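You operate a simulated robot arm through the tools that you are given. There is no shell and no other tool. Be economical: measure what you need, move in short steps, check, and stop when the job is done.

You run a simulated robot arm. Do the job below in one go: nothing can be reset, and whatever is moved stays where it is left.

Task
Measure the dark steel block and pick the spacer that makes 40 mm.
Fine: block and brass spacer in the green tray, caliper open again.

The check looks at the end state, three seconds after you hand in, the way a careful person would. Anything else that was tipped, shoved, dropped, spilled or broken makes it a failure.

Robot
A 6-joint arm with a two-finger parallel gripper, fixed in place. Base frame: the origin is at the foot of the arm, x ahead of it, y to its left, z up; the work surface is at about z = 86. Lengths are in cm, angles in degrees, forces in N, time in s.
With the tool pointing down near the work surface it reaches from about 26 to 68 cm from the base axis. Its first joint turns from -66.0 to 66.0 degrees. Payload 2.9 kg.
Tool frame: the origin (TCP) lies between the finger pads and is the grasp point; the fingertips stand 3 cm ahead of it; z points along the fingers, y is the line along which they close. The gripper opens to 11 cm. The fingers are 2 cm wide and 1 cm thick; the gripper's body (4.8 by 11.2 cm) begins 5.5 cm behind the TCP.
Orientation is told as [roll, pitch, yaw] about the base's x, y, z axes, in that order, counted from this pose: with the fingers straight down and closing along the base's y, the tool's x points along the base's -x, its y along +y and its z along -z.

Tools
- The arm moves only by the tool drive_tool. Its argument "steps" is text: rows parted by semicolons, each of 7 numbers parted by spaces: the shift along the base's x, y, z in cm, then the turn, a rotation vector about the base's x, y, z in degrees, then the finger opening in cm, from 0 to 11. In form: dx dy dz wx wy wz hand; .... A call has 1 to 12 rows; each row is the pose to reach, as a shift and turn from the pose commanded when the call began. A row lasts 0.2 s, in which the tool goes at most 5 cm and 8.6 degrees; a call with a longer step from one row to the next is refused whole, and so is a gripper value outside its range. Where a pose cannot be reached the arm comes as near as it can. A force on the tool above 50 N (or 10 N above the force at the start of the call, whichever is more), or a blocked arm, ends the call early, and 0.2 s more pass. The fingers move at their own pace (about 10.8 cm/s each) and stop on an object; they squeeze with about 29 N. The grip force told is the motor's: it shows also when the fingers shut on nothing. Time passes only in rows, and 0.2 s behind the last, so rows that repeat a pose let the fingers close. It gives the time, the measured TCP pose, the force on the tool (base axes), the opening and the grip force at its end, in the units of the frame above (readings bear some noise), with the torque about the TCP (base axes, N m) and any sound that the robot's microphone picked up.
- Cameras (640 x 400 px; columns grow to the right, rows downward): "scene" is fixed at [7.52, 42.65, 139.42]; the picture's right is [-0.80, -0.59, 0.00], its down [-0.28, 0.39, -0.88] and it looks along [0.52, -0.71, -0.48] (base axes); focal length 358 px, centre (320, 200). "wrist" rides on the gripper at [7.2, 1.7, -10.3] in the tool frame; the picture's right is [-0.23, 0.97, 0.00], its down [-0.76, -0.18, -0.62] and it looks along [-0.61, -0.14, 0.78] (tool axes); focal length 222 px, centre (320, 200).
- get_image(camera): a new picture of that camera. The clock stands still meanwhile.
- measure_at(camera, pixels): for up to 12 pixels [column, row] of the newest picture of that camera ("zoom" is the newest enlarged one), the place [x, y, z] in the base frame of the surface seen there, good to about 0.2 cm. The clock stands still meanwhile.
- enlarge(camera, box): a new picture of the part [left, top, right, bottom] of that camera's present view, enlarged. The clock stands still meanwhile.
- job_done(): hands the job in; it is judged then, once.

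Work in short steps. Measure before you move; look again where a grasp or a placing could have gone wrong, and mend it. You have 80 turns and 46 pictures in all, those below and enlarged ones among them. Open the gripper and draw the arm clear of the work before you hand the job in, unless the task says otherwise; then end with one line.

The tools are called after ">>>" as name(argument=value, ...) on one line, values as JSON. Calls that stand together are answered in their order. drive_tool: Moves the arm, as the interface text tells. Its arguments: {"type":"object","properties":{"steps":{"type":"string"}},"required":["steps"]} The other tools are called the same way: get_image (camera) takes a picture; measure_at (camera, pixels) gives the place of the surface under pixels of a picture; enlarge (camera, box) takes an enlarged picture of a part of a camera's view; job_done () hands the job in.

At the start:

```text
time_s: 0.0
eef_pos: [48.79, -3.51, 112.04]
tcp_rot: [0.0, 0.0, 0.0]
contact_force: [0.1, -0.5, 0.5]
wrist_torque: [-0.02, -0.02, -0.02]
gripper_width: 11.0
grasp_force: 0.2
```

scene: 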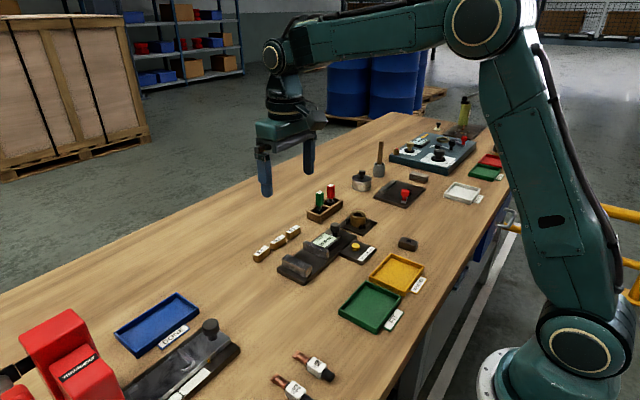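
wrist: 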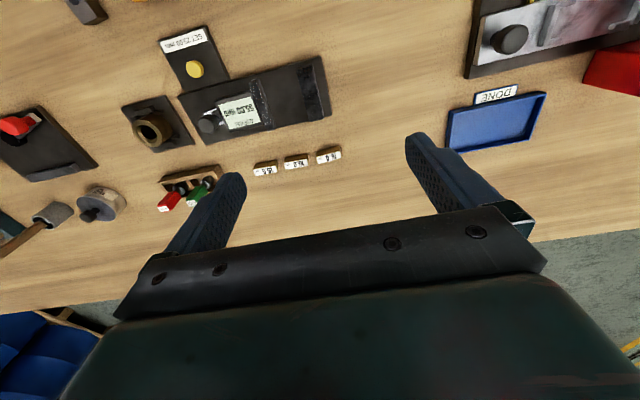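

The scene shows a caliper-like device near (325,255) with a yellow button, three brass spacers near (277,243), and a dark block at about (407,243). I'll enlarge these areas.

>>> enlarge(camera="scene", box=[240, 180, 440, 305])

>>> enlarge(camera="wrist", box=[110, 20, 350, 220])

```text
3.20 times, centred on (340, 242) of scene
```

zoom: 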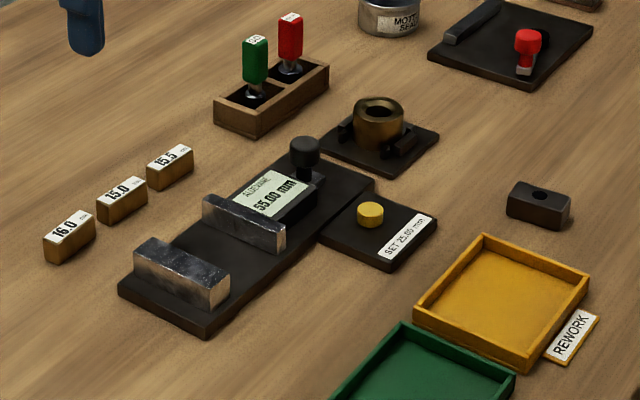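

```text
2.00 times, centred on (230, 120) of wrist
```

zoom: 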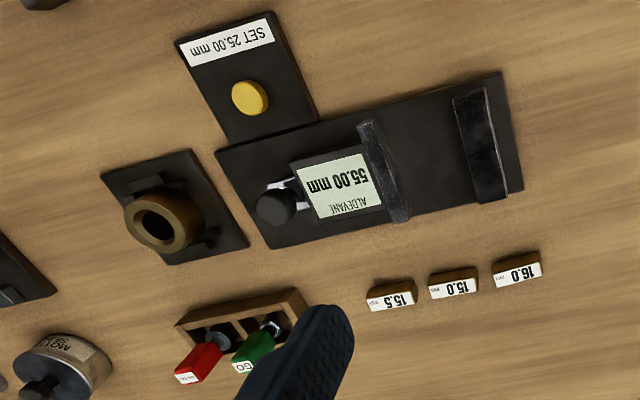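

The caliper reads 55.00 with its jaws open, and the spacers are 15.5, 15.0 and 16.0. There may be a second dark block near (419,178). I'll measure the positions and look at it.

>>> measure_at(camera="zoom", pixels=[[250, 98], [275, 210], [372, 125], [398, 215], [465, 98], [492, 195], [392, 302], [453, 290], [517, 277], [222, 158], [500, 80], [430, 160]])

>>> measure_at(camera="scene", pixels=[[407, 240], [403, 246], [414, 247], [371, 306], [350, 309], [392, 306], [366, 329], [374, 285], [419, 177]])

>>> enlarge(camera="scene", box=[340, 90, 520, 210])

```text
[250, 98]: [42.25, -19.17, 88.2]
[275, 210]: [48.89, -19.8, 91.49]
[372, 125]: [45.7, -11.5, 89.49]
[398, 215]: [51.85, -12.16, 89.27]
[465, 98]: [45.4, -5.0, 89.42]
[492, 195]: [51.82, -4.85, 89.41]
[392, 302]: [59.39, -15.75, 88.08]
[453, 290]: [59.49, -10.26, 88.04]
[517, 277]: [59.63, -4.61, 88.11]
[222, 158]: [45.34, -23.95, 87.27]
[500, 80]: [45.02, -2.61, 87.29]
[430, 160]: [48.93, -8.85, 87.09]
```

```text
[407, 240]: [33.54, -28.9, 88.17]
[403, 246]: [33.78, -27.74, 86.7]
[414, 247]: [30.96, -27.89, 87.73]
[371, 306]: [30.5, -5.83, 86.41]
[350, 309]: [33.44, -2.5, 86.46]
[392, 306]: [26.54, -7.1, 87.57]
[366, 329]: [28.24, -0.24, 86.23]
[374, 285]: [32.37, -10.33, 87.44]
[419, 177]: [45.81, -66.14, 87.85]
```

```text
3.33 times, centred on (430, 150) of scene
```

zoom: 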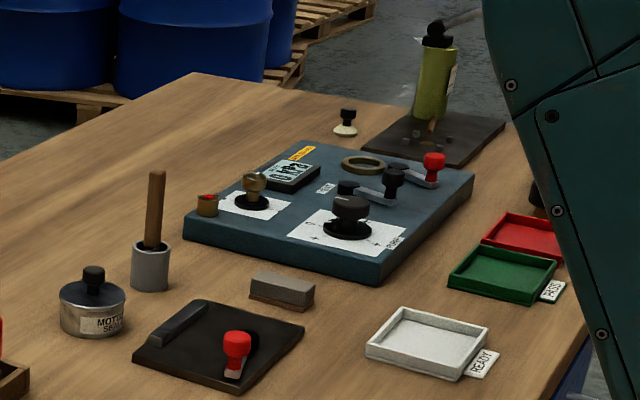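

The dark object at (419,178) is a whetstone, so the holed block near (407,243) is the target. I'll look closer at the block, the tray label and the caliper.

>>> enlarge(camera="scene", box=[340, 210, 440, 335])

>>> drive_tool(steps="-4 -3 0 0 0 0 11; -7 -7 0 0 0 0 11; -10 -11 0 0 0 0 11; -10 -15 0 0 0 0 11; -10 -19 0 0 0 0 11; -10 -23 0 0 0 0 11; -10 -23 0 0 0 0 11")

>>> get_image(camera="wrist")

```text
3.20 times, centred on (390, 272) of scene
```

zoom: 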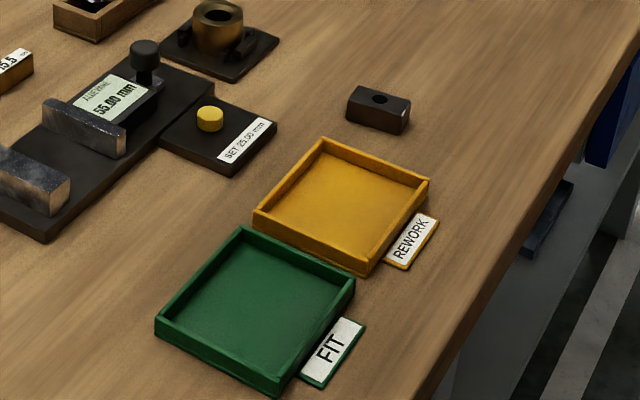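

```text
time_s: 1.6
eef_pos: [38.6, -26.46, 111.86]
tcp_rot: [0.0, 0.0, 0.0]
contact_force: [0.3, 0.6, 0.3]
wrist_torque: [-0.04, 0.04, -0.01]
gripper_width: 11.01
grasp_force: 0.1
```

```text
39 pictures are left
```

wrist: 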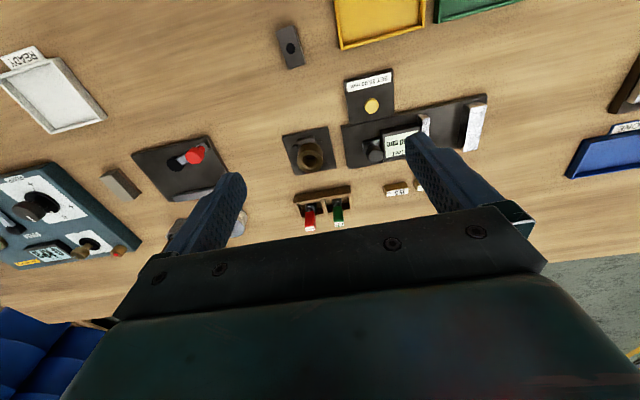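

The tool is above the block now, with the block at about (290,47). I'll enlarge the block and the SET plate, to learn whether the yellow disc is a gauge or a button.

>>> enlarge(camera="wrist", box=[250, 10, 410, 110])

>>> measure_at(camera="zoom", pixels=[[113, 80], [185, 77], [120, 120], [205, 210], [162, 195], [160, 130], [465, 384], [517, 384], [490, 362], [491, 384], [430, 384], [550, 384]])

>>> enlarge(camera="scene", box=[270, 210, 390, 290])

```text
4.00 times, centred on (330, 60) of wrist
```

zoom: 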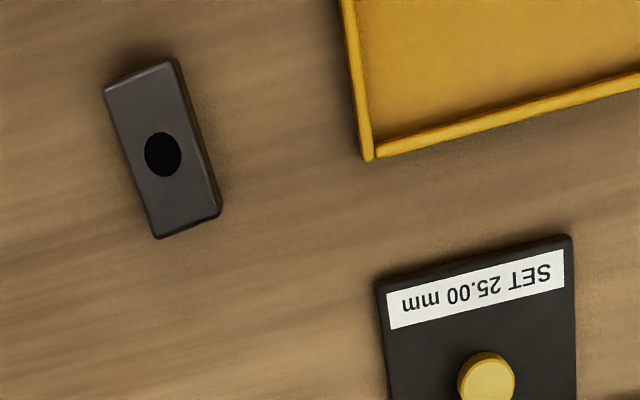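

```text
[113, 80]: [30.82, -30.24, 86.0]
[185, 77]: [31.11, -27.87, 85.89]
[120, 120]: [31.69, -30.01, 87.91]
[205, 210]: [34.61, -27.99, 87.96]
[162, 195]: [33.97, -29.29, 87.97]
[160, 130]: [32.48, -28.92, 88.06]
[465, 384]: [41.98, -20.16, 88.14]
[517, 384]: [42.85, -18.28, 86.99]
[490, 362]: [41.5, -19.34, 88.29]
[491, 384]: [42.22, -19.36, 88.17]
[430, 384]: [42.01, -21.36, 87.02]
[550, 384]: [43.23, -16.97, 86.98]
```

```text
5.00 times, centred on (330, 250) of scene
```

zoom: 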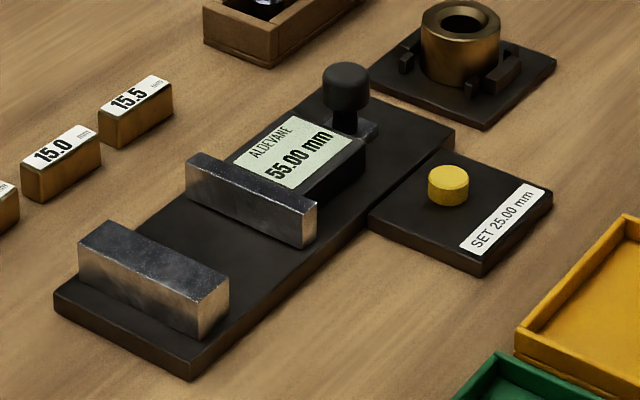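

The yellow disc is about 20 mm across and may be a preset button or a check piece. I'll test the caliper's zero later. First I need the block corners and the jaw faces.

>>> measure_at(camera="wrist", pixels=[[278, 32], [292, 27.5], [302.5, 60.5], [290.5, 67], [284, 49.5], [298, 45], [285, 30]])

>>> measure_at(camera="zoom", pixels=[[82, 240], [222, 282], [112, 225], [190, 160], [306, 215], [346, 75], [345, 98], [310, 230], [200, 320], [362, 125], [130, 290], [300, 260]])

```text
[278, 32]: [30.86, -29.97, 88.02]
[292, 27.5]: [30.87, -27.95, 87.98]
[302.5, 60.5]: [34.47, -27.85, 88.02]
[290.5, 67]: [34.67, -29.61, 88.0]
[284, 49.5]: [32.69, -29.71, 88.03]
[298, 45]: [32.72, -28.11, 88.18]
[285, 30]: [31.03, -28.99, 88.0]
```

```text
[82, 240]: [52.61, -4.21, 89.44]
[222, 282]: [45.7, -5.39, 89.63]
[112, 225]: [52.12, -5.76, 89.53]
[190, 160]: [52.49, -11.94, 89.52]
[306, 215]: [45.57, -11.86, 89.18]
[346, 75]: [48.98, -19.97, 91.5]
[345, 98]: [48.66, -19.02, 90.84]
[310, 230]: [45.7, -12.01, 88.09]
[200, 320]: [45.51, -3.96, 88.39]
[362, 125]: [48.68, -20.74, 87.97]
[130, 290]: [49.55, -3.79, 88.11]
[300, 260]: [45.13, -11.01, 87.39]
```

The block lies at about x 30.7–34.8, y −30…−27.7, turned a few degrees, with its top at 88.0. I'll descend over it at yaw 0 and squeeze its short side, which squares it up and gives a rough width.

>>> drive_tool(steps="-3 -1.2 -3 0 0 0 7; -5.9 -2.4 -6 0 0 0 7; -5.9 -2.4 -10 0 0 0 7; -5.9 -2.4 -14 0 0 0 7; -5.9 -2.4 -17.5 0 0 0 7; -5.9 -2.4 -17.5 0 0 0 7")

>>> get_image(camera="wrist")

```text
time_s: 3.0
eef_pos: [32.93, -28.92, 94.43]
tcp_rot: [0.0, 0.0, 0.0]
contact_force: [0.4, 1.3, 0.2]
wrist_torque: [-0.02, -0.03, 0.06]
gripper_width: 6.99
grasp_force: 0.2
```

```text
36 pictures are left
```

wrist: 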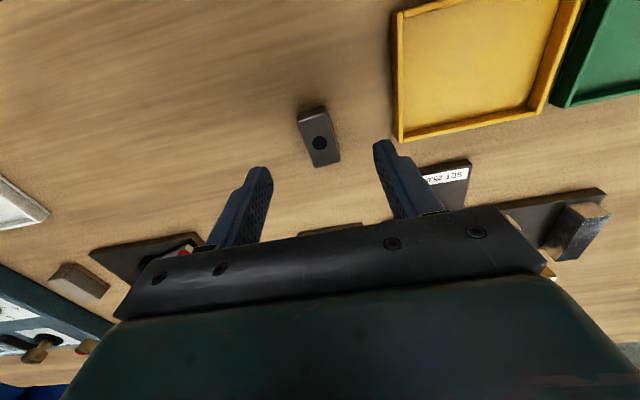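

The block at (319,137) lies between the fingers. I'll go down the last 4.9 cm and close.

>>> drive_tool(steps="-0.15 0.05 -2.5 0 0 0 7; -0.15 0.05 -4.9 0 0 0 7; -0.15 0.05 -4.9 0 0 0 4; -0.15 0.05 -4.9 0 0 0 2; -0.15 0.05 -4.9 0 0 0 1; -0.15 0.05 -4.9 0 0 0 1; -0.15 0.05 -4.9 0 0 0 1")

>>> get_image(camera="wrist")

```text
time_s: 4.6
eef_pos: [32.75, -28.81, 89.6]
tcp_rot: [-0.1, 0.1, 0.0]
contact_force: [-0.5, 0.1, 0.4]
wrist_torque: [-0.02, 0.0, 0.0]
gripper_width: 2.38
grasp_force: 29.3
```

```text
35 pictures are left
```

wrist: 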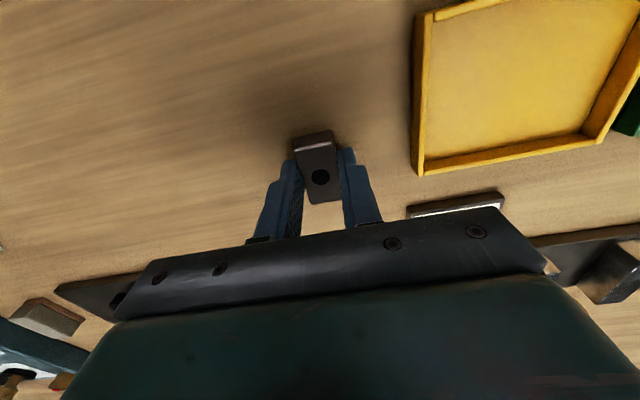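

The grip reads about 23.8 mm, a rough value. The block is now square with the base axes. I'll open, rise and turn −90° so I can regrip it by its ends, which lets it stand between the jaws.

>>> drive_tool(steps="0 0 0 0 0 0 5; 0 0 0 0 0 0 7; 0 0 2.5 0 0 0 7; 0 0 5 0 0 0 7")

>>> drive_tool(steps="0 0 0 0 0 -8 7; 0 0 0 0 0 -16 7; 0 0 0 0 0 -24 7; 0 0 0 0 0 -32 7; 0 0 0 0 0 -40 7; 0 0 0 0 0 -48 7; 0 0 0 0 0 -56 7; 0 0 0 0 0 -64 7; 0 0 0 0 0 -72 7; 0 0 0 0 0 -80 7; 0 0 0 0 0 -88 7; 0 0 0 0 0 -90 7")

>>> get_image(camera="wrist")

```text
time_s: 5.6
eef_pos: [33.03, -28.94, 94.66]
tcp_rot: [-0.1, -0.1, 0.0]
contact_force: [-0.4, 0.0, 0.3]
wrist_torque: [-0.03, 0.03, 0.02]
gripper_width: 6.99
grasp_force: 0.0
```

```text
time_s: 8.2
eef_pos: [32.88, -28.89, 94.56]
tcp_rot: [0.0, 0.0, -90.2]
contact_force: [0.0, -0.7, 0.3]
wrist_torque: [-0.01, 0.04, 0.03]
gripper_width: 6.99
grasp_force: 0.1
```

```text
34 pictures are left
```

wrist: 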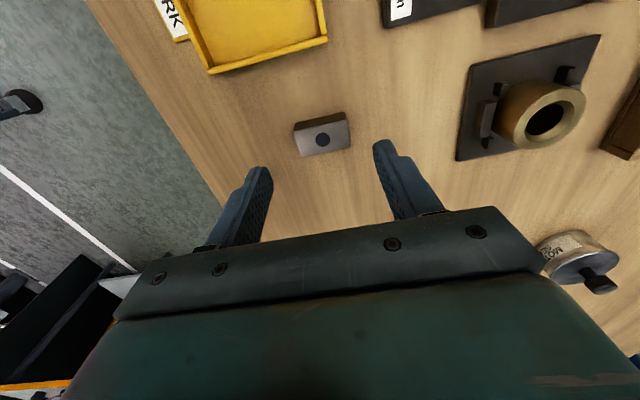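

The block at (322,136) sits between the fingers, well centred and square. I'll descend, grip it by its ends, and lift.

>>> drive_tool(steps="-0.1 0.05 -2.5 0 0 0 7; -0.1 0.05 -5 0 0 0 7; -0.1 0.05 -5 0 0 0 5; -0.1 0.05 -5 0 0 0 3; -0.1 0.05 -5 0 0 0 2; -0.1 0.05 -5 0 0 0 2; -0.1 0.05 -1 0 0 0 2; -0.1 0.05 4 0 0 0 2; -0.1 0.05 8 0 0 0 2")

>>> get_image(camera="wrist")

```text
time_s: 10.2
eef_pos: [32.86, -28.84, 102.79]
tcp_rot: [0.1, 0.1, -90.0]
contact_force: [0.9, 1.1, -1.5]
wrist_torque: [0.0, -0.03, -0.02]
gripper_width: 4.34
grasp_force: 29.3
```

```text
33 pictures are left
```

wrist: 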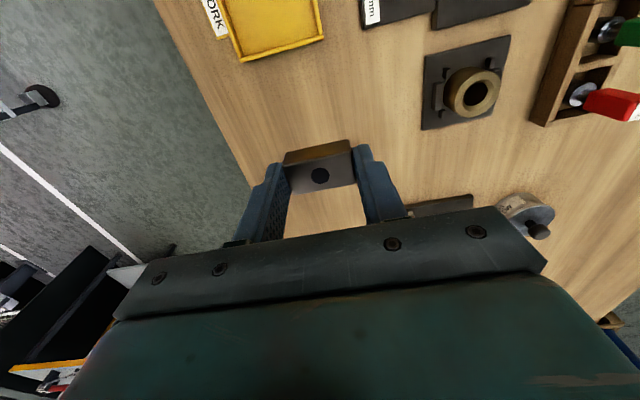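

The block is held by its ends (43.4 mm). I'll carry it to above the gap between the jaws, near the fixed jaw.

>>> drive_tool(steps="2.7 3.55 0 0 0 0 2; 5.4 7.1 0 0 0 0 2; 8.1 10.65 0 0 0 0 2; 10.8 14.2 0 0 0 0 2; 13.5 17.75 0 0 0 0 2; 16.15 21.2 0 0 0 0 2; 16.15 21.2 -4 0 0 0 2; 16.15 21.2 -6 0 0 0 2; 16.15 21.2 -6 0 0 0 2")

>>> get_image(camera="wrist")

>>> enlarge(camera="scene", box=[240, 180, 400, 300])

```text
time_s: 12.2
eef_pos: [48.79, -7.48, 96.64]
tcp_rot: [0.0, 0.0, -90.0]
contact_force: [-0.3, -0.7, -1.7]
wrist_torque: [0.01, 0.0, 0.0]
gripper_width: 4.35
grasp_force: 28.9
```

```text
32 pictures are left
```

wrist: 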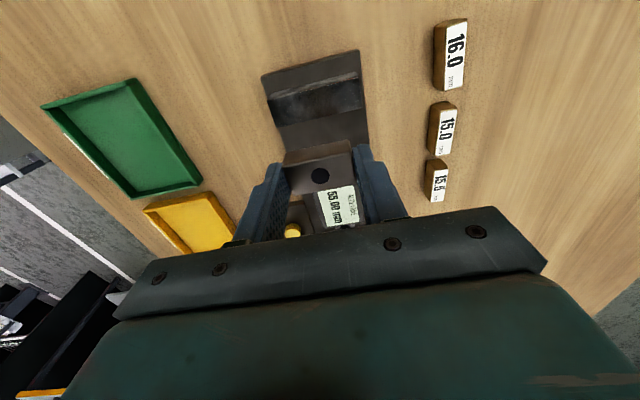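

```text
3.33 times, centred on (320, 240) of scene
```

zoom: 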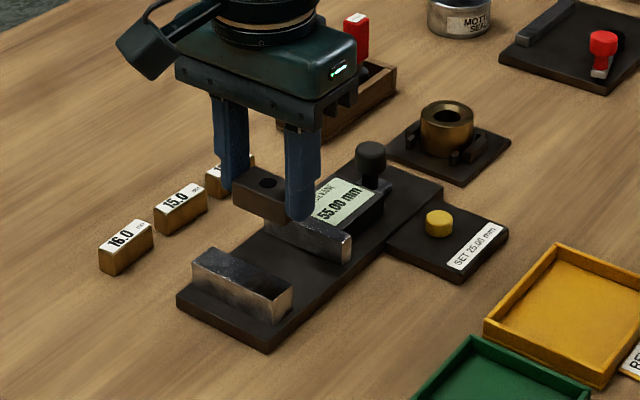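

The block hangs above the gap. I'll measure the jaw's inner edges against the block before lowering it.

>>> measure_at(camera="wrist", pixels=[[318, 70], [318, 80], [318, 88], [318, 96], [318, 110], [320, 125], [320, 135], [318, 160], [320, 192]])

>>> measure_at(camera="zoom", pixels=[[280, 272], [285, 285], [247, 265], [320, 235], [328, 262], [310, 230], [262, 190]])

```text
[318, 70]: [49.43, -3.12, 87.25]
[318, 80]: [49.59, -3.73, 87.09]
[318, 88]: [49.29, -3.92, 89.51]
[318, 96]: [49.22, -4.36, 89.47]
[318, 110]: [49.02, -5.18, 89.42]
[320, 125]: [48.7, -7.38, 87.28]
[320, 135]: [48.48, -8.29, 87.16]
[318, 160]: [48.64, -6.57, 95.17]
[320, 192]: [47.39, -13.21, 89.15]
```

```text
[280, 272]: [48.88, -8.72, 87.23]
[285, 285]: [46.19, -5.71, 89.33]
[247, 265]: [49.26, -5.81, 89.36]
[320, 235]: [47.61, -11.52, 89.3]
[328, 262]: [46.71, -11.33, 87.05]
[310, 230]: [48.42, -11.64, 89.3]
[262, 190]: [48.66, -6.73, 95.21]
```

The fixed face is at y ≈ −5.85 and the moving face at ≈ −11.4. I'll lower the block 5.9 cm with y −0.2 for clearance.

>>> drive_tool(steps="0.1 -0.2 -2.5 0 0 0 2; 0.1 -0.2 -5 0 0 0 2; 0.1 -0.2 -5.6 0 0 0 2; 0.1 -0.2 -5.8 0 0 0 2; 0.1 -0.2 -5.9 0 0 0 2; 0.1 -0.2 -5.9 0 0 0 2")

>>> enlarge(camera="scene", box=[240, 190, 380, 290])

```text
time_s: 13.6
eef_pos: [48.83, -7.85, 90.83]
tcp_rot: [-0.1, 0.0, -90.1]
contact_force: [0.7, 0.8, -0.1]
wrist_torque: [0.01, 0.04, -0.01]
gripper_width: 4.35
grasp_force: 29.0
```

```text
4.00 times, centred on (310, 240) of scene
```

zoom: 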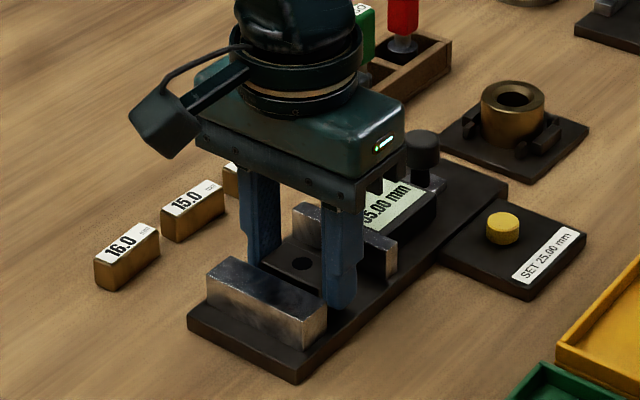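

The block sits between the jaws and its weight has come off the tool. I'll release it and rise.

>>> drive_tool(steps="0 0 -0.1 0 0 0 2; 0 0 -0.1 0 0 0 4.6; 0 0 -0.1 0 0 0 6; 0 0 -0.1 0 0 0 7; 0 0 2 0 0 0 7; 0 0 6 0 0 0 7; 0 0 8 0 0 0 7")

>>> get_image(camera="wrist")

>>> enlarge(camera="scene", box=[250, 205, 390, 290])

```text
time_s: 15.2
eef_pos: [48.86, -7.87, 98.63]
tcp_rot: [-0.1, 0.0, -89.9]
contact_force: [0.1, 0.2, 0.5]
wrist_torque: [0.0, -0.01, -0.02]
gripper_width: 7.0
grasp_force: 0.1
```

```text
29 pictures are left
```

wrist: 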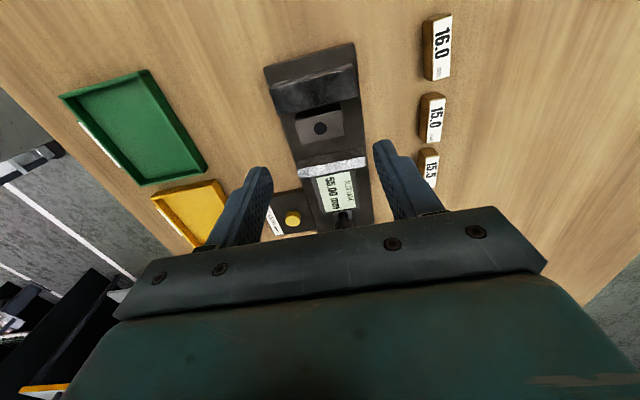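

```text
4.57 times, centred on (320, 248) of scene
```

zoom: 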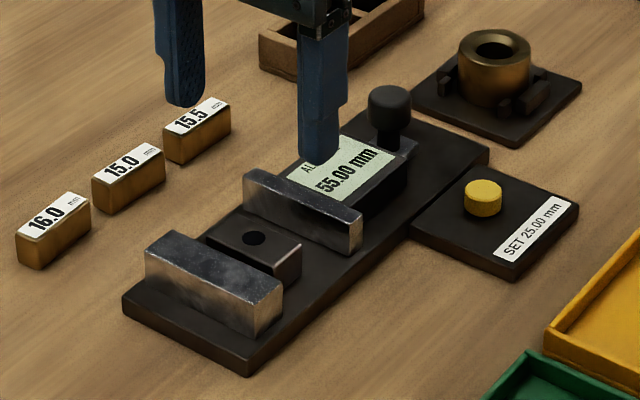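

The block is standing free and square. Next I'll measure the knob and display heights so I can grip the knob.

>>> measure_at(camera="zoom", pixels=[[390, 92], [372, 100], [408, 100], [390, 115], [388, 138], [372, 150], [390, 165], [330, 185], [345, 225], [405, 145], [468, 195], [483, 212]])

```text
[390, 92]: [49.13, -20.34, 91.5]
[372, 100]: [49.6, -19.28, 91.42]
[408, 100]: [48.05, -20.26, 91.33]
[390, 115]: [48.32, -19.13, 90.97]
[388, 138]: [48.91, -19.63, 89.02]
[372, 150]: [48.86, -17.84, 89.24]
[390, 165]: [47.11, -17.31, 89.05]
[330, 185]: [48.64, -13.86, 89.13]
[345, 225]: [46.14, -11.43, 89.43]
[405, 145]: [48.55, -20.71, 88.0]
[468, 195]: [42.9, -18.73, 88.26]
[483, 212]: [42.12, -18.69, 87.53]
```

The knob is centred at about (48.9, −19.9) with its top at 91.5, and the display top is at 89.2. I'll move above the knob and close gently on its cap with the tips at about z 89.9.

>>> drive_tool(steps="0 -4 0 0 0 0 6; 0 -8 0 0 0 0 6; 0 -12.05 0 0 0 0 6; 0 -12.05 -3 0 0 0 6; 0 -12.05 -5.7 0 0 0 6; 0 -12.05 -5.7 0 0 0 4; 0 -12.05 -5.7 0 0 0 2; 0 -12.05 -5.7 0 0 0 1; 0 -12.05 -5.7 0 0 0 1")

>>> enlarge(camera="scene", box=[250, 190, 410, 290])

```text
time_s: 17.2
eef_pos: [49.13, -20.29, 92.97]
tcp_rot: [0.0, 0.0, -90.0]
contact_force: [10.1, 0.2, -7.3]
wrist_torque: [-0.52, -0.3, -0.01]
gripper_width: 2.29
grasp_force: 44.8
```

```text
4.00 times, centred on (330, 240) of scene
```

zoom: 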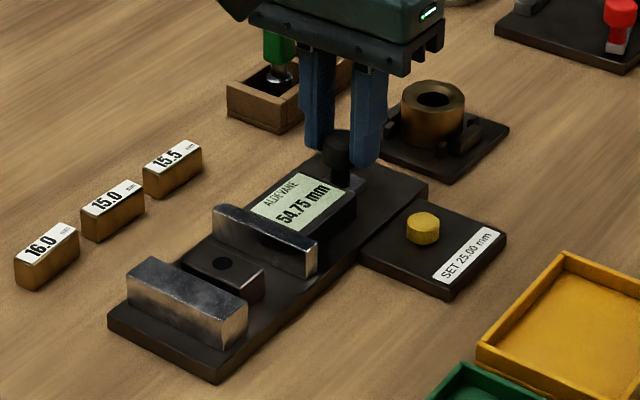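

The fingers hold the knob and the slide already shows 54.75. There is a 10 N side load, so I'll shift x by +0.25 and push +y slowly.

>>> drive_tool(steps="0.25 0 0.1 0 0 0 1; 0.25 0.4 0.1 0 0 0 1; 0.25 0.8 0.1 0 0 0 1; 0.25 1.2 0.1 0 0 0 1; 0.25 1.6 0.1 0 0 0 1; 0.25 2 0.1 0 0 0 1; 0.25 2 0.1 0 0 0 1")

>>> enlarge(camera="scene", box=[250, 190, 410, 290])

```text
time_s: 18.8
eef_pos: [49.12, -17.93, 93.0]
tcp_rot: [-0.2, 0.1, -90.2]
contact_force: [-15.7, -0.1, -17.4]
wrist_torque: [-0.34, 0.3, 0.05]
gripper_width: 2.3
grasp_force: 44.8
```

```text
4.00 times, centred on (330, 240) of scene
```

zoom: 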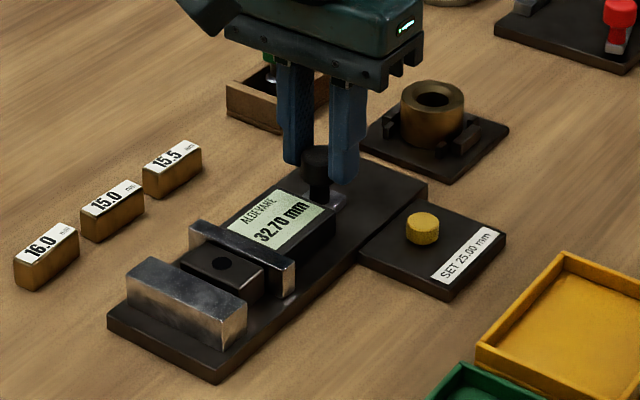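

It reads 32.70 and slides freely. I'll ease the side loads (x −0.15, z −0.17) and continue in fine steps until contact.

>>> drive_tool(steps="-0.15 0.2 -0.17 0 0 0 1; -0.15 0.4 -0.17 0 0 0 1; -0.15 0.55 -0.17 0 0 0 1; -0.15 0.65 -0.17 0 0 0 1; -0.15 0.72 -0.17 0 0 0 1; -0.15 0.78 -0.17 0 0 0 1; -0.15 0.84 -0.17 0 0 0 1; -0.15 0.9 -0.17 0 0 0 1; -0.15 0.96 -0.17 0 0 0 1")

>>> enlarge(camera="scene", box=[250, 190, 410, 290])

```text
time_s: 20.8
eef_pos: [48.88, -17.16, 93.05]
tcp_rot: [0.1, -0.1, -90.1]
contact_force: [-14.2, -6.4, 20.2]
wrist_torque: [0.19, 0.37, 0.2]
gripper_width: 2.29
grasp_force: 44.9
```

```text
4.00 times, centred on (330, 240) of scene
```

zoom: 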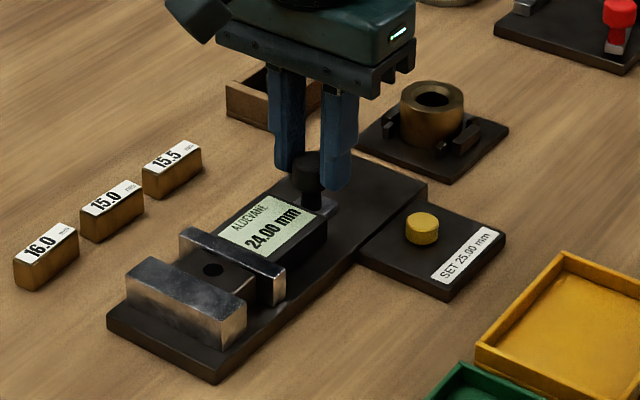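

It reads 24.00 with slight resistance. I'll push a little further to confirm the reading is firm, with z eased.

>>> drive_tool(steps="0.1 0.05 0.15 0 0 0 1; 0.1 0.1 0.15 0 0 0 1; 0.1 0.15 0.15 0 0 0 1; 0.1 0.15 0.15 0 0 0 1")

>>> enlarge(camera="scene", box=[270, 220, 350, 280])

```text
time_s: 21.8
eef_pos: [49.06, -17.01, 93.07]
tcp_rot: [-0.2, -0.1, -90.2]
contact_force: [-17.9, -22.6, -4.8]
wrist_torque: [0.28, 0.28, 0.08]
gripper_width: 2.29
grasp_force: 44.6
```

```text
6.67 times, centred on (310, 250) of scene
```

zoom: 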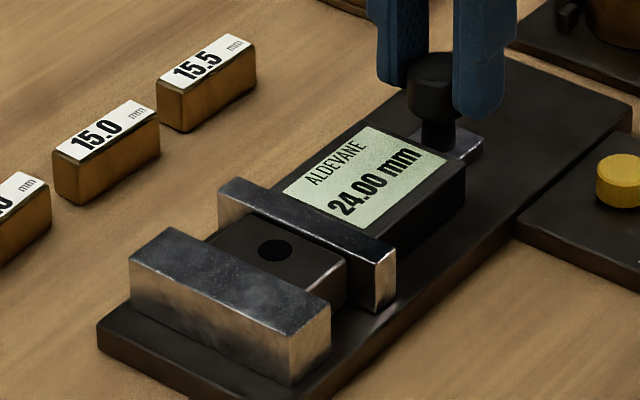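

The reading is firm at 24.00 under 22 N, so the spacer should be 16.0. I'll pull the slide back open by 3.1 cm and check.

>>> drive_tool(steps="-0.1 -0.2 0 0 0 0 1; -0.15 -0.6 -0.05 0 0 0 1; -0.15 -1 -0.05 0 0 0 1; -0.15 -1.4 -0.05 0 0 0 1; -0.15 -1.8 -0.05 0 0 0 1; -0.15 -2.2 -0.05 0 0 0 1; -0.15 -2.6 -0.05 0 0 0 1; -0.15 -2.9 -0.05 0 0 0 1; -0.15 -3.1 -0.05 0 0 0 1; -0.15 -3.2 -0.05 0 0 0 1")

>>> enlarge(camera="scene", box=[250, 190, 410, 290])

```text
time_s: 24.0
eef_pos: [48.99, -20.18, 93.08]
tcp_rot: [0.0, 0.0, -90.1]
contact_force: [-15.3, 0.6, 0.0]
wrist_torque: [-0.31, 0.27, 0.19]
gripper_width: 2.27
grasp_force: 45.8
```

```text
4.00 times, centred on (330, 240) of scene
```

zoom: 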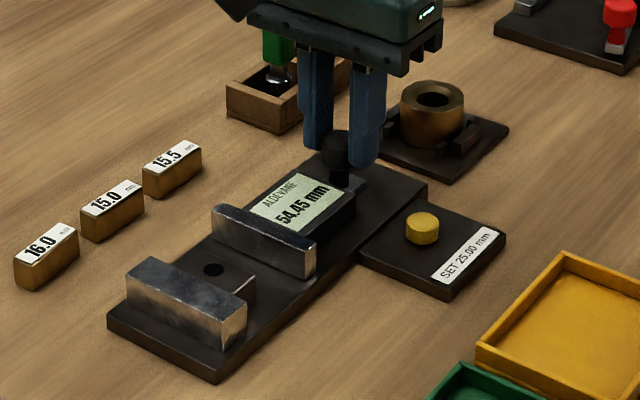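

The slide is open at 54.45. I'll back off slightly to about 55, ease the side load, release the knob and rise.

>>> drive_tool(steps="-0.14 -0.05 0 0 0 0 1; -0.14 -0.05 0 0 0 0 1; -0.14 -0.05 0 0 0 0 3; -0.14 -0.05 0 0 0 0 5; -0.14 -0.05 0 0 0 0 7; -0.14 -0.05 3 0 0 0 7; -0.14 -0.05 6 0 0 0 7")

>>> enlarge(camera="scene", box=[250, 190, 410, 290])

```text
time_s: 25.6
eef_pos: [48.86, -20.11, 99.02]
tcp_rot: [0.0, 0.1, -90.0]
contact_force: [0.4, 0.6, -0.3]
wrist_torque: [0.01, 0.01, -0.02]
gripper_width: 7.0
grasp_force: 0.1
```

```text
4.00 times, centred on (330, 240) of scene
```

zoom: 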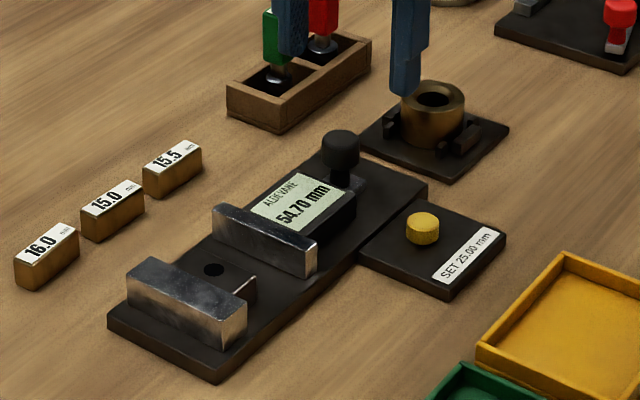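

The caliper is open at 54.70. The block now rests against the fixed jaw at about y −7.05, so I'll go above it and look before gripping.

>>> drive_tool(steps="0 4.3 0 0 0 0 7; 0 8.6 0 0 0 0 7; 0 12.8 0 0 0 0 7; 0 12.8 -3 0 0 0 7; 0 12.8 -3 0 0 0 7")

>>> get_image(camera="wrist")

>>> measure_at(camera="wrist", pixels=[[318, 105], [318, 112], [300, 130], [320, 130], [340, 125], [320, 140], [322, 148], [320, 118]])

```text
time_s: 26.8
eef_pos: [48.86, -7.23, 96.17]
tcp_rot: [0.0, 0.0, -90.0]
contact_force: [0.0, 0.6, 0.0]
wrist_torque: [0.01, 0.0, 0.02]
gripper_width: 7.01
grasp_force: 0.2
```

```text
21 pictures are left
```

wrist: 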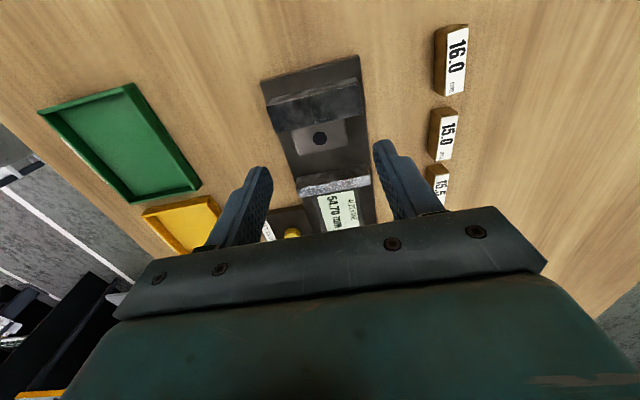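

```text
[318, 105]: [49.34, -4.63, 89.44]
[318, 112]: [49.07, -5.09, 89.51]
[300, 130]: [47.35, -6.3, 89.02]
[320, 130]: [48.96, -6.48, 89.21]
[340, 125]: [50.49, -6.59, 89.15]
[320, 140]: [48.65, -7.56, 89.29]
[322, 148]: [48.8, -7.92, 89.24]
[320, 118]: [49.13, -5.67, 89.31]
```

The block's top is at z 89.2, centred at x ≈ 48.9 and between the fingers. I'll descend to z 90.75, grip and lift.

>>> drive_tool(steps="0 -0.02 -3 0 0 0 7; 0 -0.02 -5.3 0 0 0 7; 0 -0.02 -5.3 0 0 0 5; 0 -0.02 -5.3 0 0 0 3; 0 -0.02 -5.3 0 0 0 2; 0 -0.02 -5.3 0 0 0 2; 0 -0.02 -4.5 0 0 0 2; 0 -0.02 -1 0 0 0 2; 0 -0.02 3 0 0 0 2; 0 -0.02 5 0 0 0 2")

>>> get_image(camera="wrist")

>>> measure_at(camera="scene", pixels=[[371, 306], [350, 309], [366, 329], [374, 285], [343, 307], [398, 298], [372, 326], [360, 300]])

```text
time_s: 29.0
eef_pos: [48.76, -7.11, 101.13]
tcp_rot: [0.0, 0.0, -90.0]
contact_force: [-0.2, -0.1, -1.3]
wrist_torque: [-0.02, -0.02, 0.01]
gripper_width: 4.35
grasp_force: 29.4
```

```text
20 pictures are left
```

wrist: 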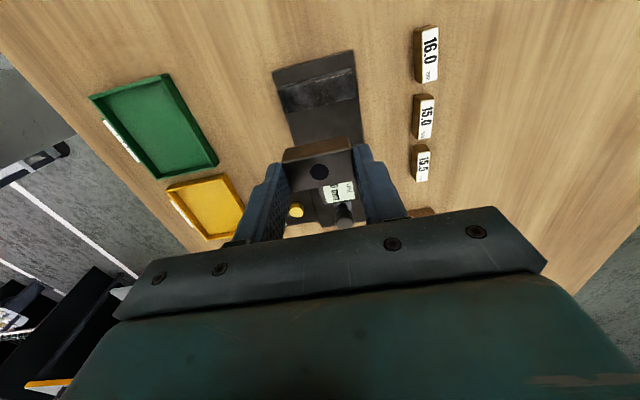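

```text
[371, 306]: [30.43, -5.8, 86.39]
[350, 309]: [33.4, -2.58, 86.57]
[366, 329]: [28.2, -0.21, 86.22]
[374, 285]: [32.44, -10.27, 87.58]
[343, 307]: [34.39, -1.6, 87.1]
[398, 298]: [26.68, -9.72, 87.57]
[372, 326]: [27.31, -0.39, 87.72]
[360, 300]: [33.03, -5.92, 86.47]
```

The block is held and lifted. I'll measure the green tray's rim corners in the wrist view to plan the placing.

>>> measure_at(camera="wrist", pixels=[[91, 97], [168, 76], [215, 161], [158, 177], [150, 125], [170, 105], [165, 145], [130, 110], [425, 68], [420, 116], [418, 160]])

>>> enlarge(camera="wrist", box=[390, 10, 470, 70])

>>> measure_at(camera="zoom", pixels=[[230, 150], [370, 130], [380, 500], [240, 520]])

```text
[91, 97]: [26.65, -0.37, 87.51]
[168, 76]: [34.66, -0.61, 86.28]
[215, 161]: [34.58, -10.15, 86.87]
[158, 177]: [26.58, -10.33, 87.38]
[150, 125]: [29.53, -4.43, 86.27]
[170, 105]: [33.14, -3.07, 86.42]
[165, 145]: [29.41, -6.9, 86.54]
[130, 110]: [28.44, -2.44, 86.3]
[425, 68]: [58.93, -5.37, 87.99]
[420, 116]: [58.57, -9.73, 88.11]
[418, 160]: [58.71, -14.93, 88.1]
```

```text
6.67 times, centred on (430, 40) of wrist
```

zoom: 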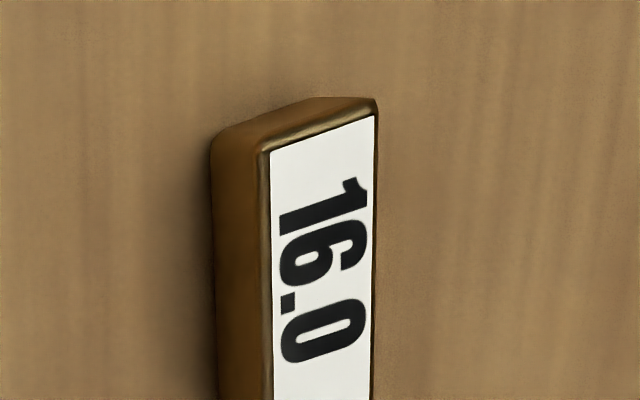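

```text
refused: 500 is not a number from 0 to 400
```

The tray interior spans about x 26.9–34.2, y −10…−0.8, floor z 86.3. I'll turn back +90° on the way so the block's long side runs along y, heading for (32.6, −5.3).

>>> drive_tool(steps="-1.35 0.15 0 0 0 7.5 2; -2.7 0.3 0 0 0 15 2; -4.05 0.45 0 0 0 22.5 2; -5.4 0.6 0 0 0 30 2; -6.75 0.75 0 0 0 37.5 2; -8.1 0.9 0 0 0 45 2; -9.4 1.05 0 0 0 52.5 2; -10.75 1.2 0 0 0 60 2; -12.1 1.35 0 0 0 67.5 2; -13.5 1.5 0 0 0 75 2; -14.8 1.65 0 0 0 82.5 2; -16.15 1.8 0 0 0 90 2")

>>> drive_tool(steps="0 0 -3 0 0 0 2; 0 0 -6 0 0 0 2; 0 0 -6 0 0 0 2")

>>> get_image(camera="wrist")

>>> enlarge(camera="scene", box=[310, 220, 450, 340])

```text
time_s: 31.6
eef_pos: [32.75, -5.51, 101.19]
tcp_rot: [0.0, 0.0, 0.2]
contact_force: [1.0, -0.5, -2.2]
wrist_torque: [-0.04, -0.03, 0.01]
gripper_width: 4.34
grasp_force: 29.1
```

```text
time_s: 32.4
eef_pos: [32.48, -5.53, 95.14]
tcp_rot: [0.0, 0.0, 0.0]
contact_force: [-0.4, 0.6, -1.8]
wrist_torque: [0.03, -0.01, 0.0]
gripper_width: 4.36
grasp_force: 29.1
```

```text
18 pictures are left
```

wrist: 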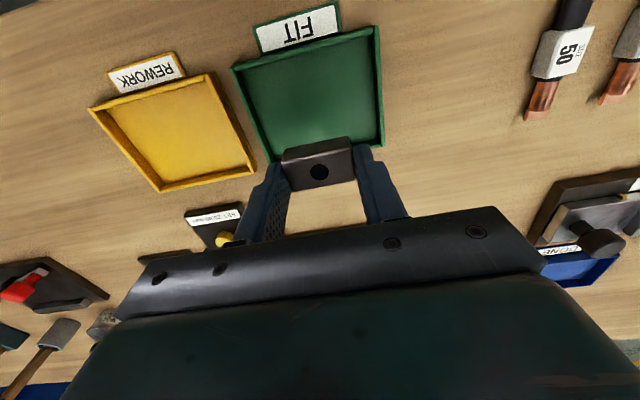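

```text
3.33 times, centred on (380, 280) of scene
```

zoom: 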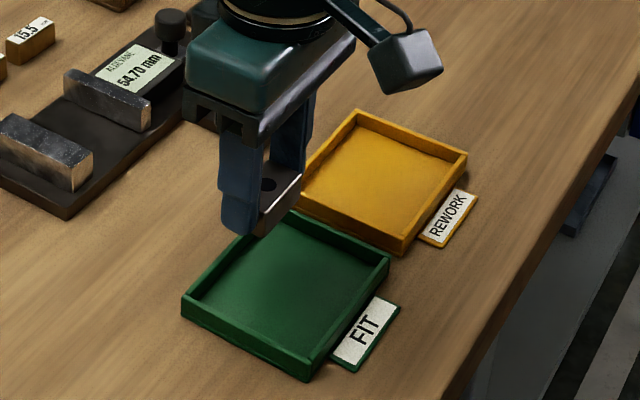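

The block hangs over the FIT tray's far side. I'll lower it gently to the floor (TCP ≈ 89.8), watching the force.

>>> drive_tool(steps="0.1 0.1 -2.5 0 0 0 2; 0.1 0.1 -4.6 0 0 0 2; 0.1 0.1 -5 0 0 0 2; 0.1 0.1 -5.2 0 0 0 2; 0.1 0.1 -5.3 0 0 0 2; 0.1 0.1 -5.3 0 0 0 2")

>>> enlarge(camera="scene", box=[310, 230, 450, 340])

```text
time_s: 33.8
eef_pos: [32.81, -5.33, 89.76]
tcp_rot: [0.0, -0.1, 0.0]
contact_force: [-2.7, -0.9, 19.8]
wrist_torque: [-0.06, -0.02, -0.02]
gripper_width: 4.36
grasp_force: 29.2
```

```text
3.64 times, centred on (380, 285) of scene
```

zoom: 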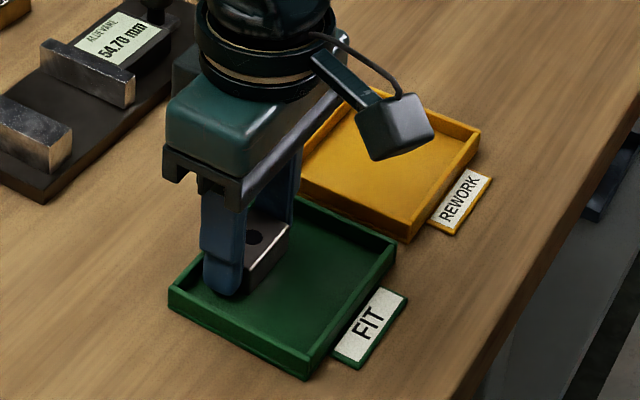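

The block is on the tray floor with 20 N of contact. I'll ease up, open slightly and rise straight.

>>> drive_tool(steps="0 0 0.15 0 0 0 2; 0 0 0.15 0 0 0 4.6; 0 0 0.15 0 0 0 5.4; 0 0 0.15 0 0 0 5.4; 0 0 3 0 0 0 5.4; 0 0 7 0 0 0 6; 0 0 11 0 0 0 7")

>>> enlarge(camera="scene", box=[310, 230, 450, 340])

>>> measure_at(camera="zoom", pixels=[[255, 237], [240, 270], [290, 230], [215, 300], [280, 300]])

```text
time_s: 35.4
eef_pos: [32.75, -5.61, 100.75]
tcp_rot: [0.0, 0.1, -0.1]
contact_force: [0.3, -0.1, 0.2]
wrist_torque: [0.02, 0.02, 0.01]
gripper_width: 7.03
grasp_force: 0.1
```

```text
3.64 times, centred on (380, 285) of scene
```

zoom: 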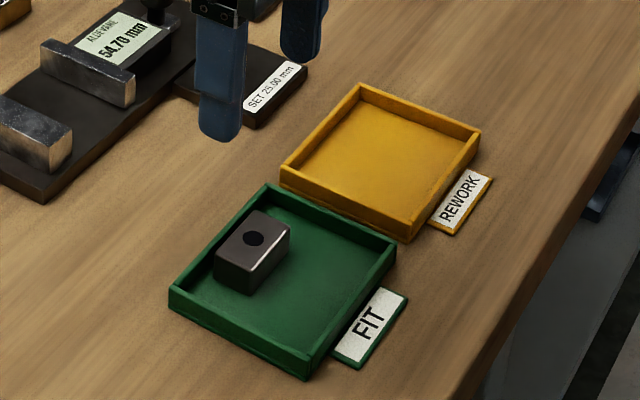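

```text
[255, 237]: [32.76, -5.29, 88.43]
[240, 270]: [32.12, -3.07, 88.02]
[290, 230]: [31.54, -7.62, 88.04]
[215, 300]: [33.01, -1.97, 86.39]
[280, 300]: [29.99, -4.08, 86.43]
```

The block lies flat in the FIT tray at x 31.4–33.8. Next is the 16.0 spacer. I'll turn −90° on the way to measure its width with the gripper as a cross-check.

>>> drive_tool(steps="2.2 0 0 0 0 -7.5 5; 4.4 0 0 0 0 -15 5; 6.6 0.1 0 0 0 -22.5 5; 8.8 0.1 0 0 0 -30 5; 11 0.2 0 0 0 -37.5 5; 13.2 0.2 0 0 0 -45 5; 15.4 0.3 0 0 0 -52.5 5; 17.6 0.3 0 0 0 -60 5; 19.8 0.4 0 0 0 -67.5 5; 22 0.4 0 0 0 -75 5; 24.2 0.5 0 0 0 -82.5 5; 26.4 0.5 0 0 0 -90 5")

>>> get_image(camera="wrist")

>>> enlarge(camera="wrist", box=[260, 80, 380, 180])

```text
time_s: 38.0
eef_pos: [59.1, -4.58, 100.8]
tcp_rot: [0.0, 0.0, -90.2]
contact_force: [0.1, 0.4, -0.9]
wrist_torque: [-0.05, -0.01, 0.04]
gripper_width: 4.98
grasp_force: 0.0
```

```text
14 pictures are left
```

wrist: 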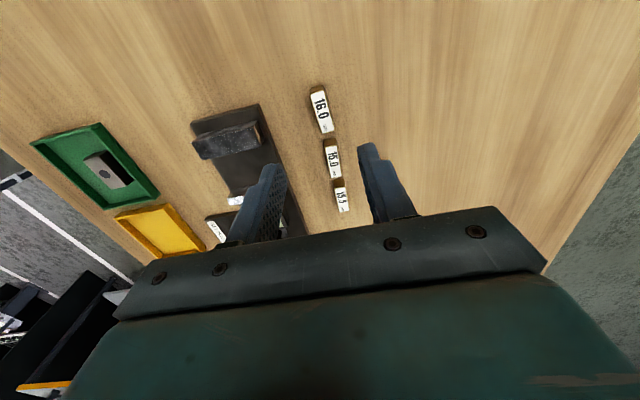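

```text
4.00 times, centred on (320, 130) of wrist
```

zoom: 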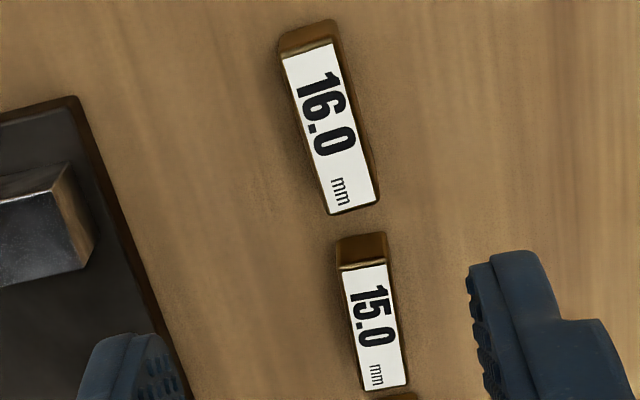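

The 16.0 spacer at (320,110) is slightly turned. I'll measure its top corners.

>>> measure_at(camera="zoom", pixels=[[286, 58], [332, 44], [376, 198], [330, 211], [331, 128], [348, 272], [385, 267], [404, 382], [366, 388]])

```text
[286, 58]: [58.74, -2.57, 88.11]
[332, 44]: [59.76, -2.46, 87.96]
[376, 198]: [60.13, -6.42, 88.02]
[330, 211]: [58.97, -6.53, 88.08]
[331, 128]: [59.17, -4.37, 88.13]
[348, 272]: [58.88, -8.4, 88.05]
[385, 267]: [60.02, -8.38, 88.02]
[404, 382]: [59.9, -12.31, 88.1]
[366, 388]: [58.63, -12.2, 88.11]
```

The spacer is centred at (59.4, −4.5) and turned about +4.3°. I'll grip its width with shallow fingertips (z ≈ 87.2) so that the tips clear the tray rim later.

>>> drive_tool(steps="0.3 0.1 -4 0 0 4.3 5; 0.3 0.1 -8 0 0 4.3 5; 0.3 0.1 -10.6 0 0 4.3 5; 0.3 0.1 -10.6 0 0 4.3 3; 0.3 0.1 -10.6 0 0 4.3 1; 0.3 0.1 -10.6 0 0 4.3 1; 0.3 0.1 -10.6 0 0 4.3 1")

>>> enlarge(camera="scene", box=[220, 190, 340, 270])

```text
time_s: 39.6
eef_pos: [59.24, -4.66, 90.14]
tcp_rot: [0.0, 0.0, -85.7]
contact_force: [0.0, 0.2, -0.1]
wrist_torque: [-0.03, -0.02, 0.0]
gripper_width: 1.46
grasp_force: 29.4
```

```text
5.00 times, centred on (280, 230) of scene
```

zoom: 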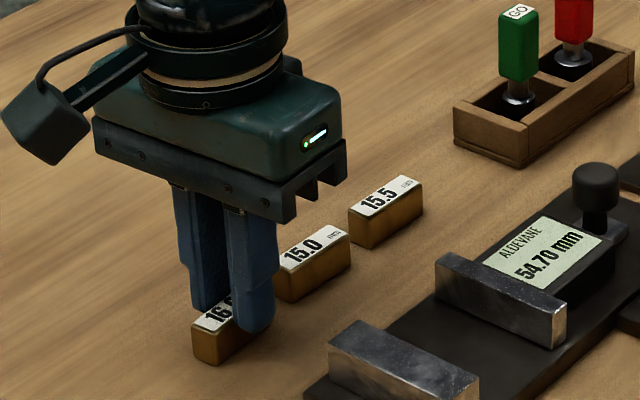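

The gripper reads 14.6 mm across this spacer, which is odd for 16.0. I'll release it and grip the 15.0 spacer the same way to compare.

>>> drive_tool(steps="0 0 0 0 0 0 3; 0 0 0 0 0 0 5; 0 0 3.5 0 0 0 5; 0.1 -3 3.5 0 0 -4 5; 0.1 -5.8 3.5 0 0 -8 5; 0.1 -5.8 0 0 0 -8 5; 0.1 -5.8 0 0 0 -8 3; 0.1 -5.8 0 0 0 -8 1; 0.1 -5.8 0 0 0 -8 1; 0.1 -5.8 0 0 0 -8 1")

>>> enlarge(camera="scene", box=[220, 190, 340, 270])

```text
time_s: 41.8
eef_pos: [59.62, -10.87, 89.98]
tcp_rot: [0.0, 0.0, -93.7]
contact_force: [0.8, -1.1, 0.9]
wrist_torque: [-0.03, -0.05, 0.0]
gripper_width: 1.48
grasp_force: 29.4
```

```text
5.00 times, centred on (280, 230) of scene
```

zoom: 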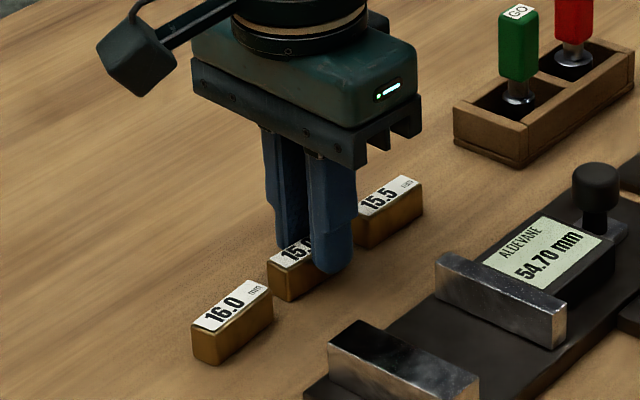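

Both spacers read about 14.7 mm wide, so the bodies look identical and the gripper reads slightly low; the labels have to be trusted. To be sure of the 24.00, I'll check the caliper's zero with empty jaws, so I'll release and go to the knob.

>>> drive_tool(steps="0 0 0 0 0 0 3; 0 0 0 0 0 0 5; 0 0 4 0 0 0 5; 0 0 9 0 0 0 6; -3.5 -3 9 0 0 3.7 6; -7 -6 9 0 0 3.7 6; -10.6 -9.3 9 0 0 3.7 6; -10.6 -9.3 9 0 0 3.7 6; -10.6 -9.3 9 0 0 3.7 6")

```text
time_s: 43.8
eef_pos: [48.99, -19.79, 98.98]
tcp_rot: [0.0, 0.0, -90.0]
contact_force: [-0.1, 0.1, -0.8]
wrist_torque: [0.0, 0.01, 0.0]
gripper_width: 6.0
grasp_force: 0.1
```

I'm above the knob. I'll descend to TCP 93.05 at y ≈ −19.95 and grip, as before.

>>> drive_tool(steps="0 -0.1 -3 0 0 0 6; 0 -0.1 -5.9 0 0 0 6; 0 -0.1 -5.9 0 0 0 4; 0 -0.1 -5.9 0 0 0 2; 0 -0.1 -5.9 0 0 0 1; 0 -0.1 -5.9 0 0 0 1")

>>> drive_tool(steps="0 0.5 0 0 0 0 1; 0 1 0 0 0 0 1; 0 1.5 0 0 0 0 1; 0 2 0 0 0 0 1; 0 2.5 0 0 0 0 1; 0 3 0 0 0 0 1; 0 3.5 0 0 0 0 1; 0 4 0 0 0 0 1; 0 4.5 0 0 0 0 1; 0 4.9 0 0 0 0 1; 0 5.1 0 0 0 0 1; 0 5.2 0 0 0 0 1")

>>> enlarge(camera="scene", box=[250, 190, 410, 290])

```text
time_s: 45.2
eef_pos: [48.87, -19.83, 93.34]
tcp_rot: [0.0, 0.0, -90.0]
contact_force: [-3.0, -0.9, -0.6]
wrist_torque: [-0.35, 0.01, -0.01]
gripper_width: 2.3
grasp_force: 44.9
```

```text
time_s: 47.8
eef_pos: [49.02, -14.76, 93.19]
tcp_rot: [-0.1, 0.0, -90.0]
contact_force: [-9.2, -0.8, 17.1]
wrist_torque: [-0.9, 0.15, 0.01]
gripper_width: 2.26
grasp_force: 45.5
```

```text
4.00 times, centred on (330, 240) of scene
```

zoom: 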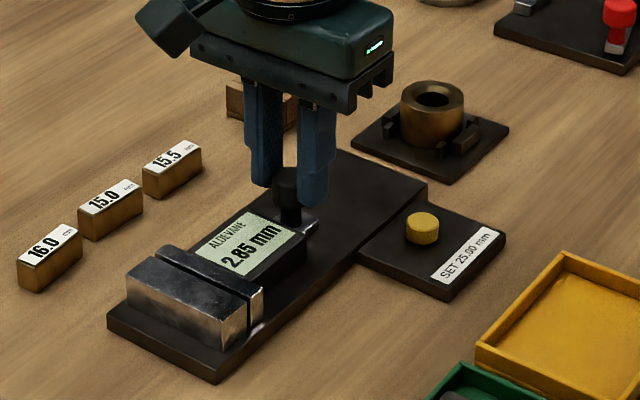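

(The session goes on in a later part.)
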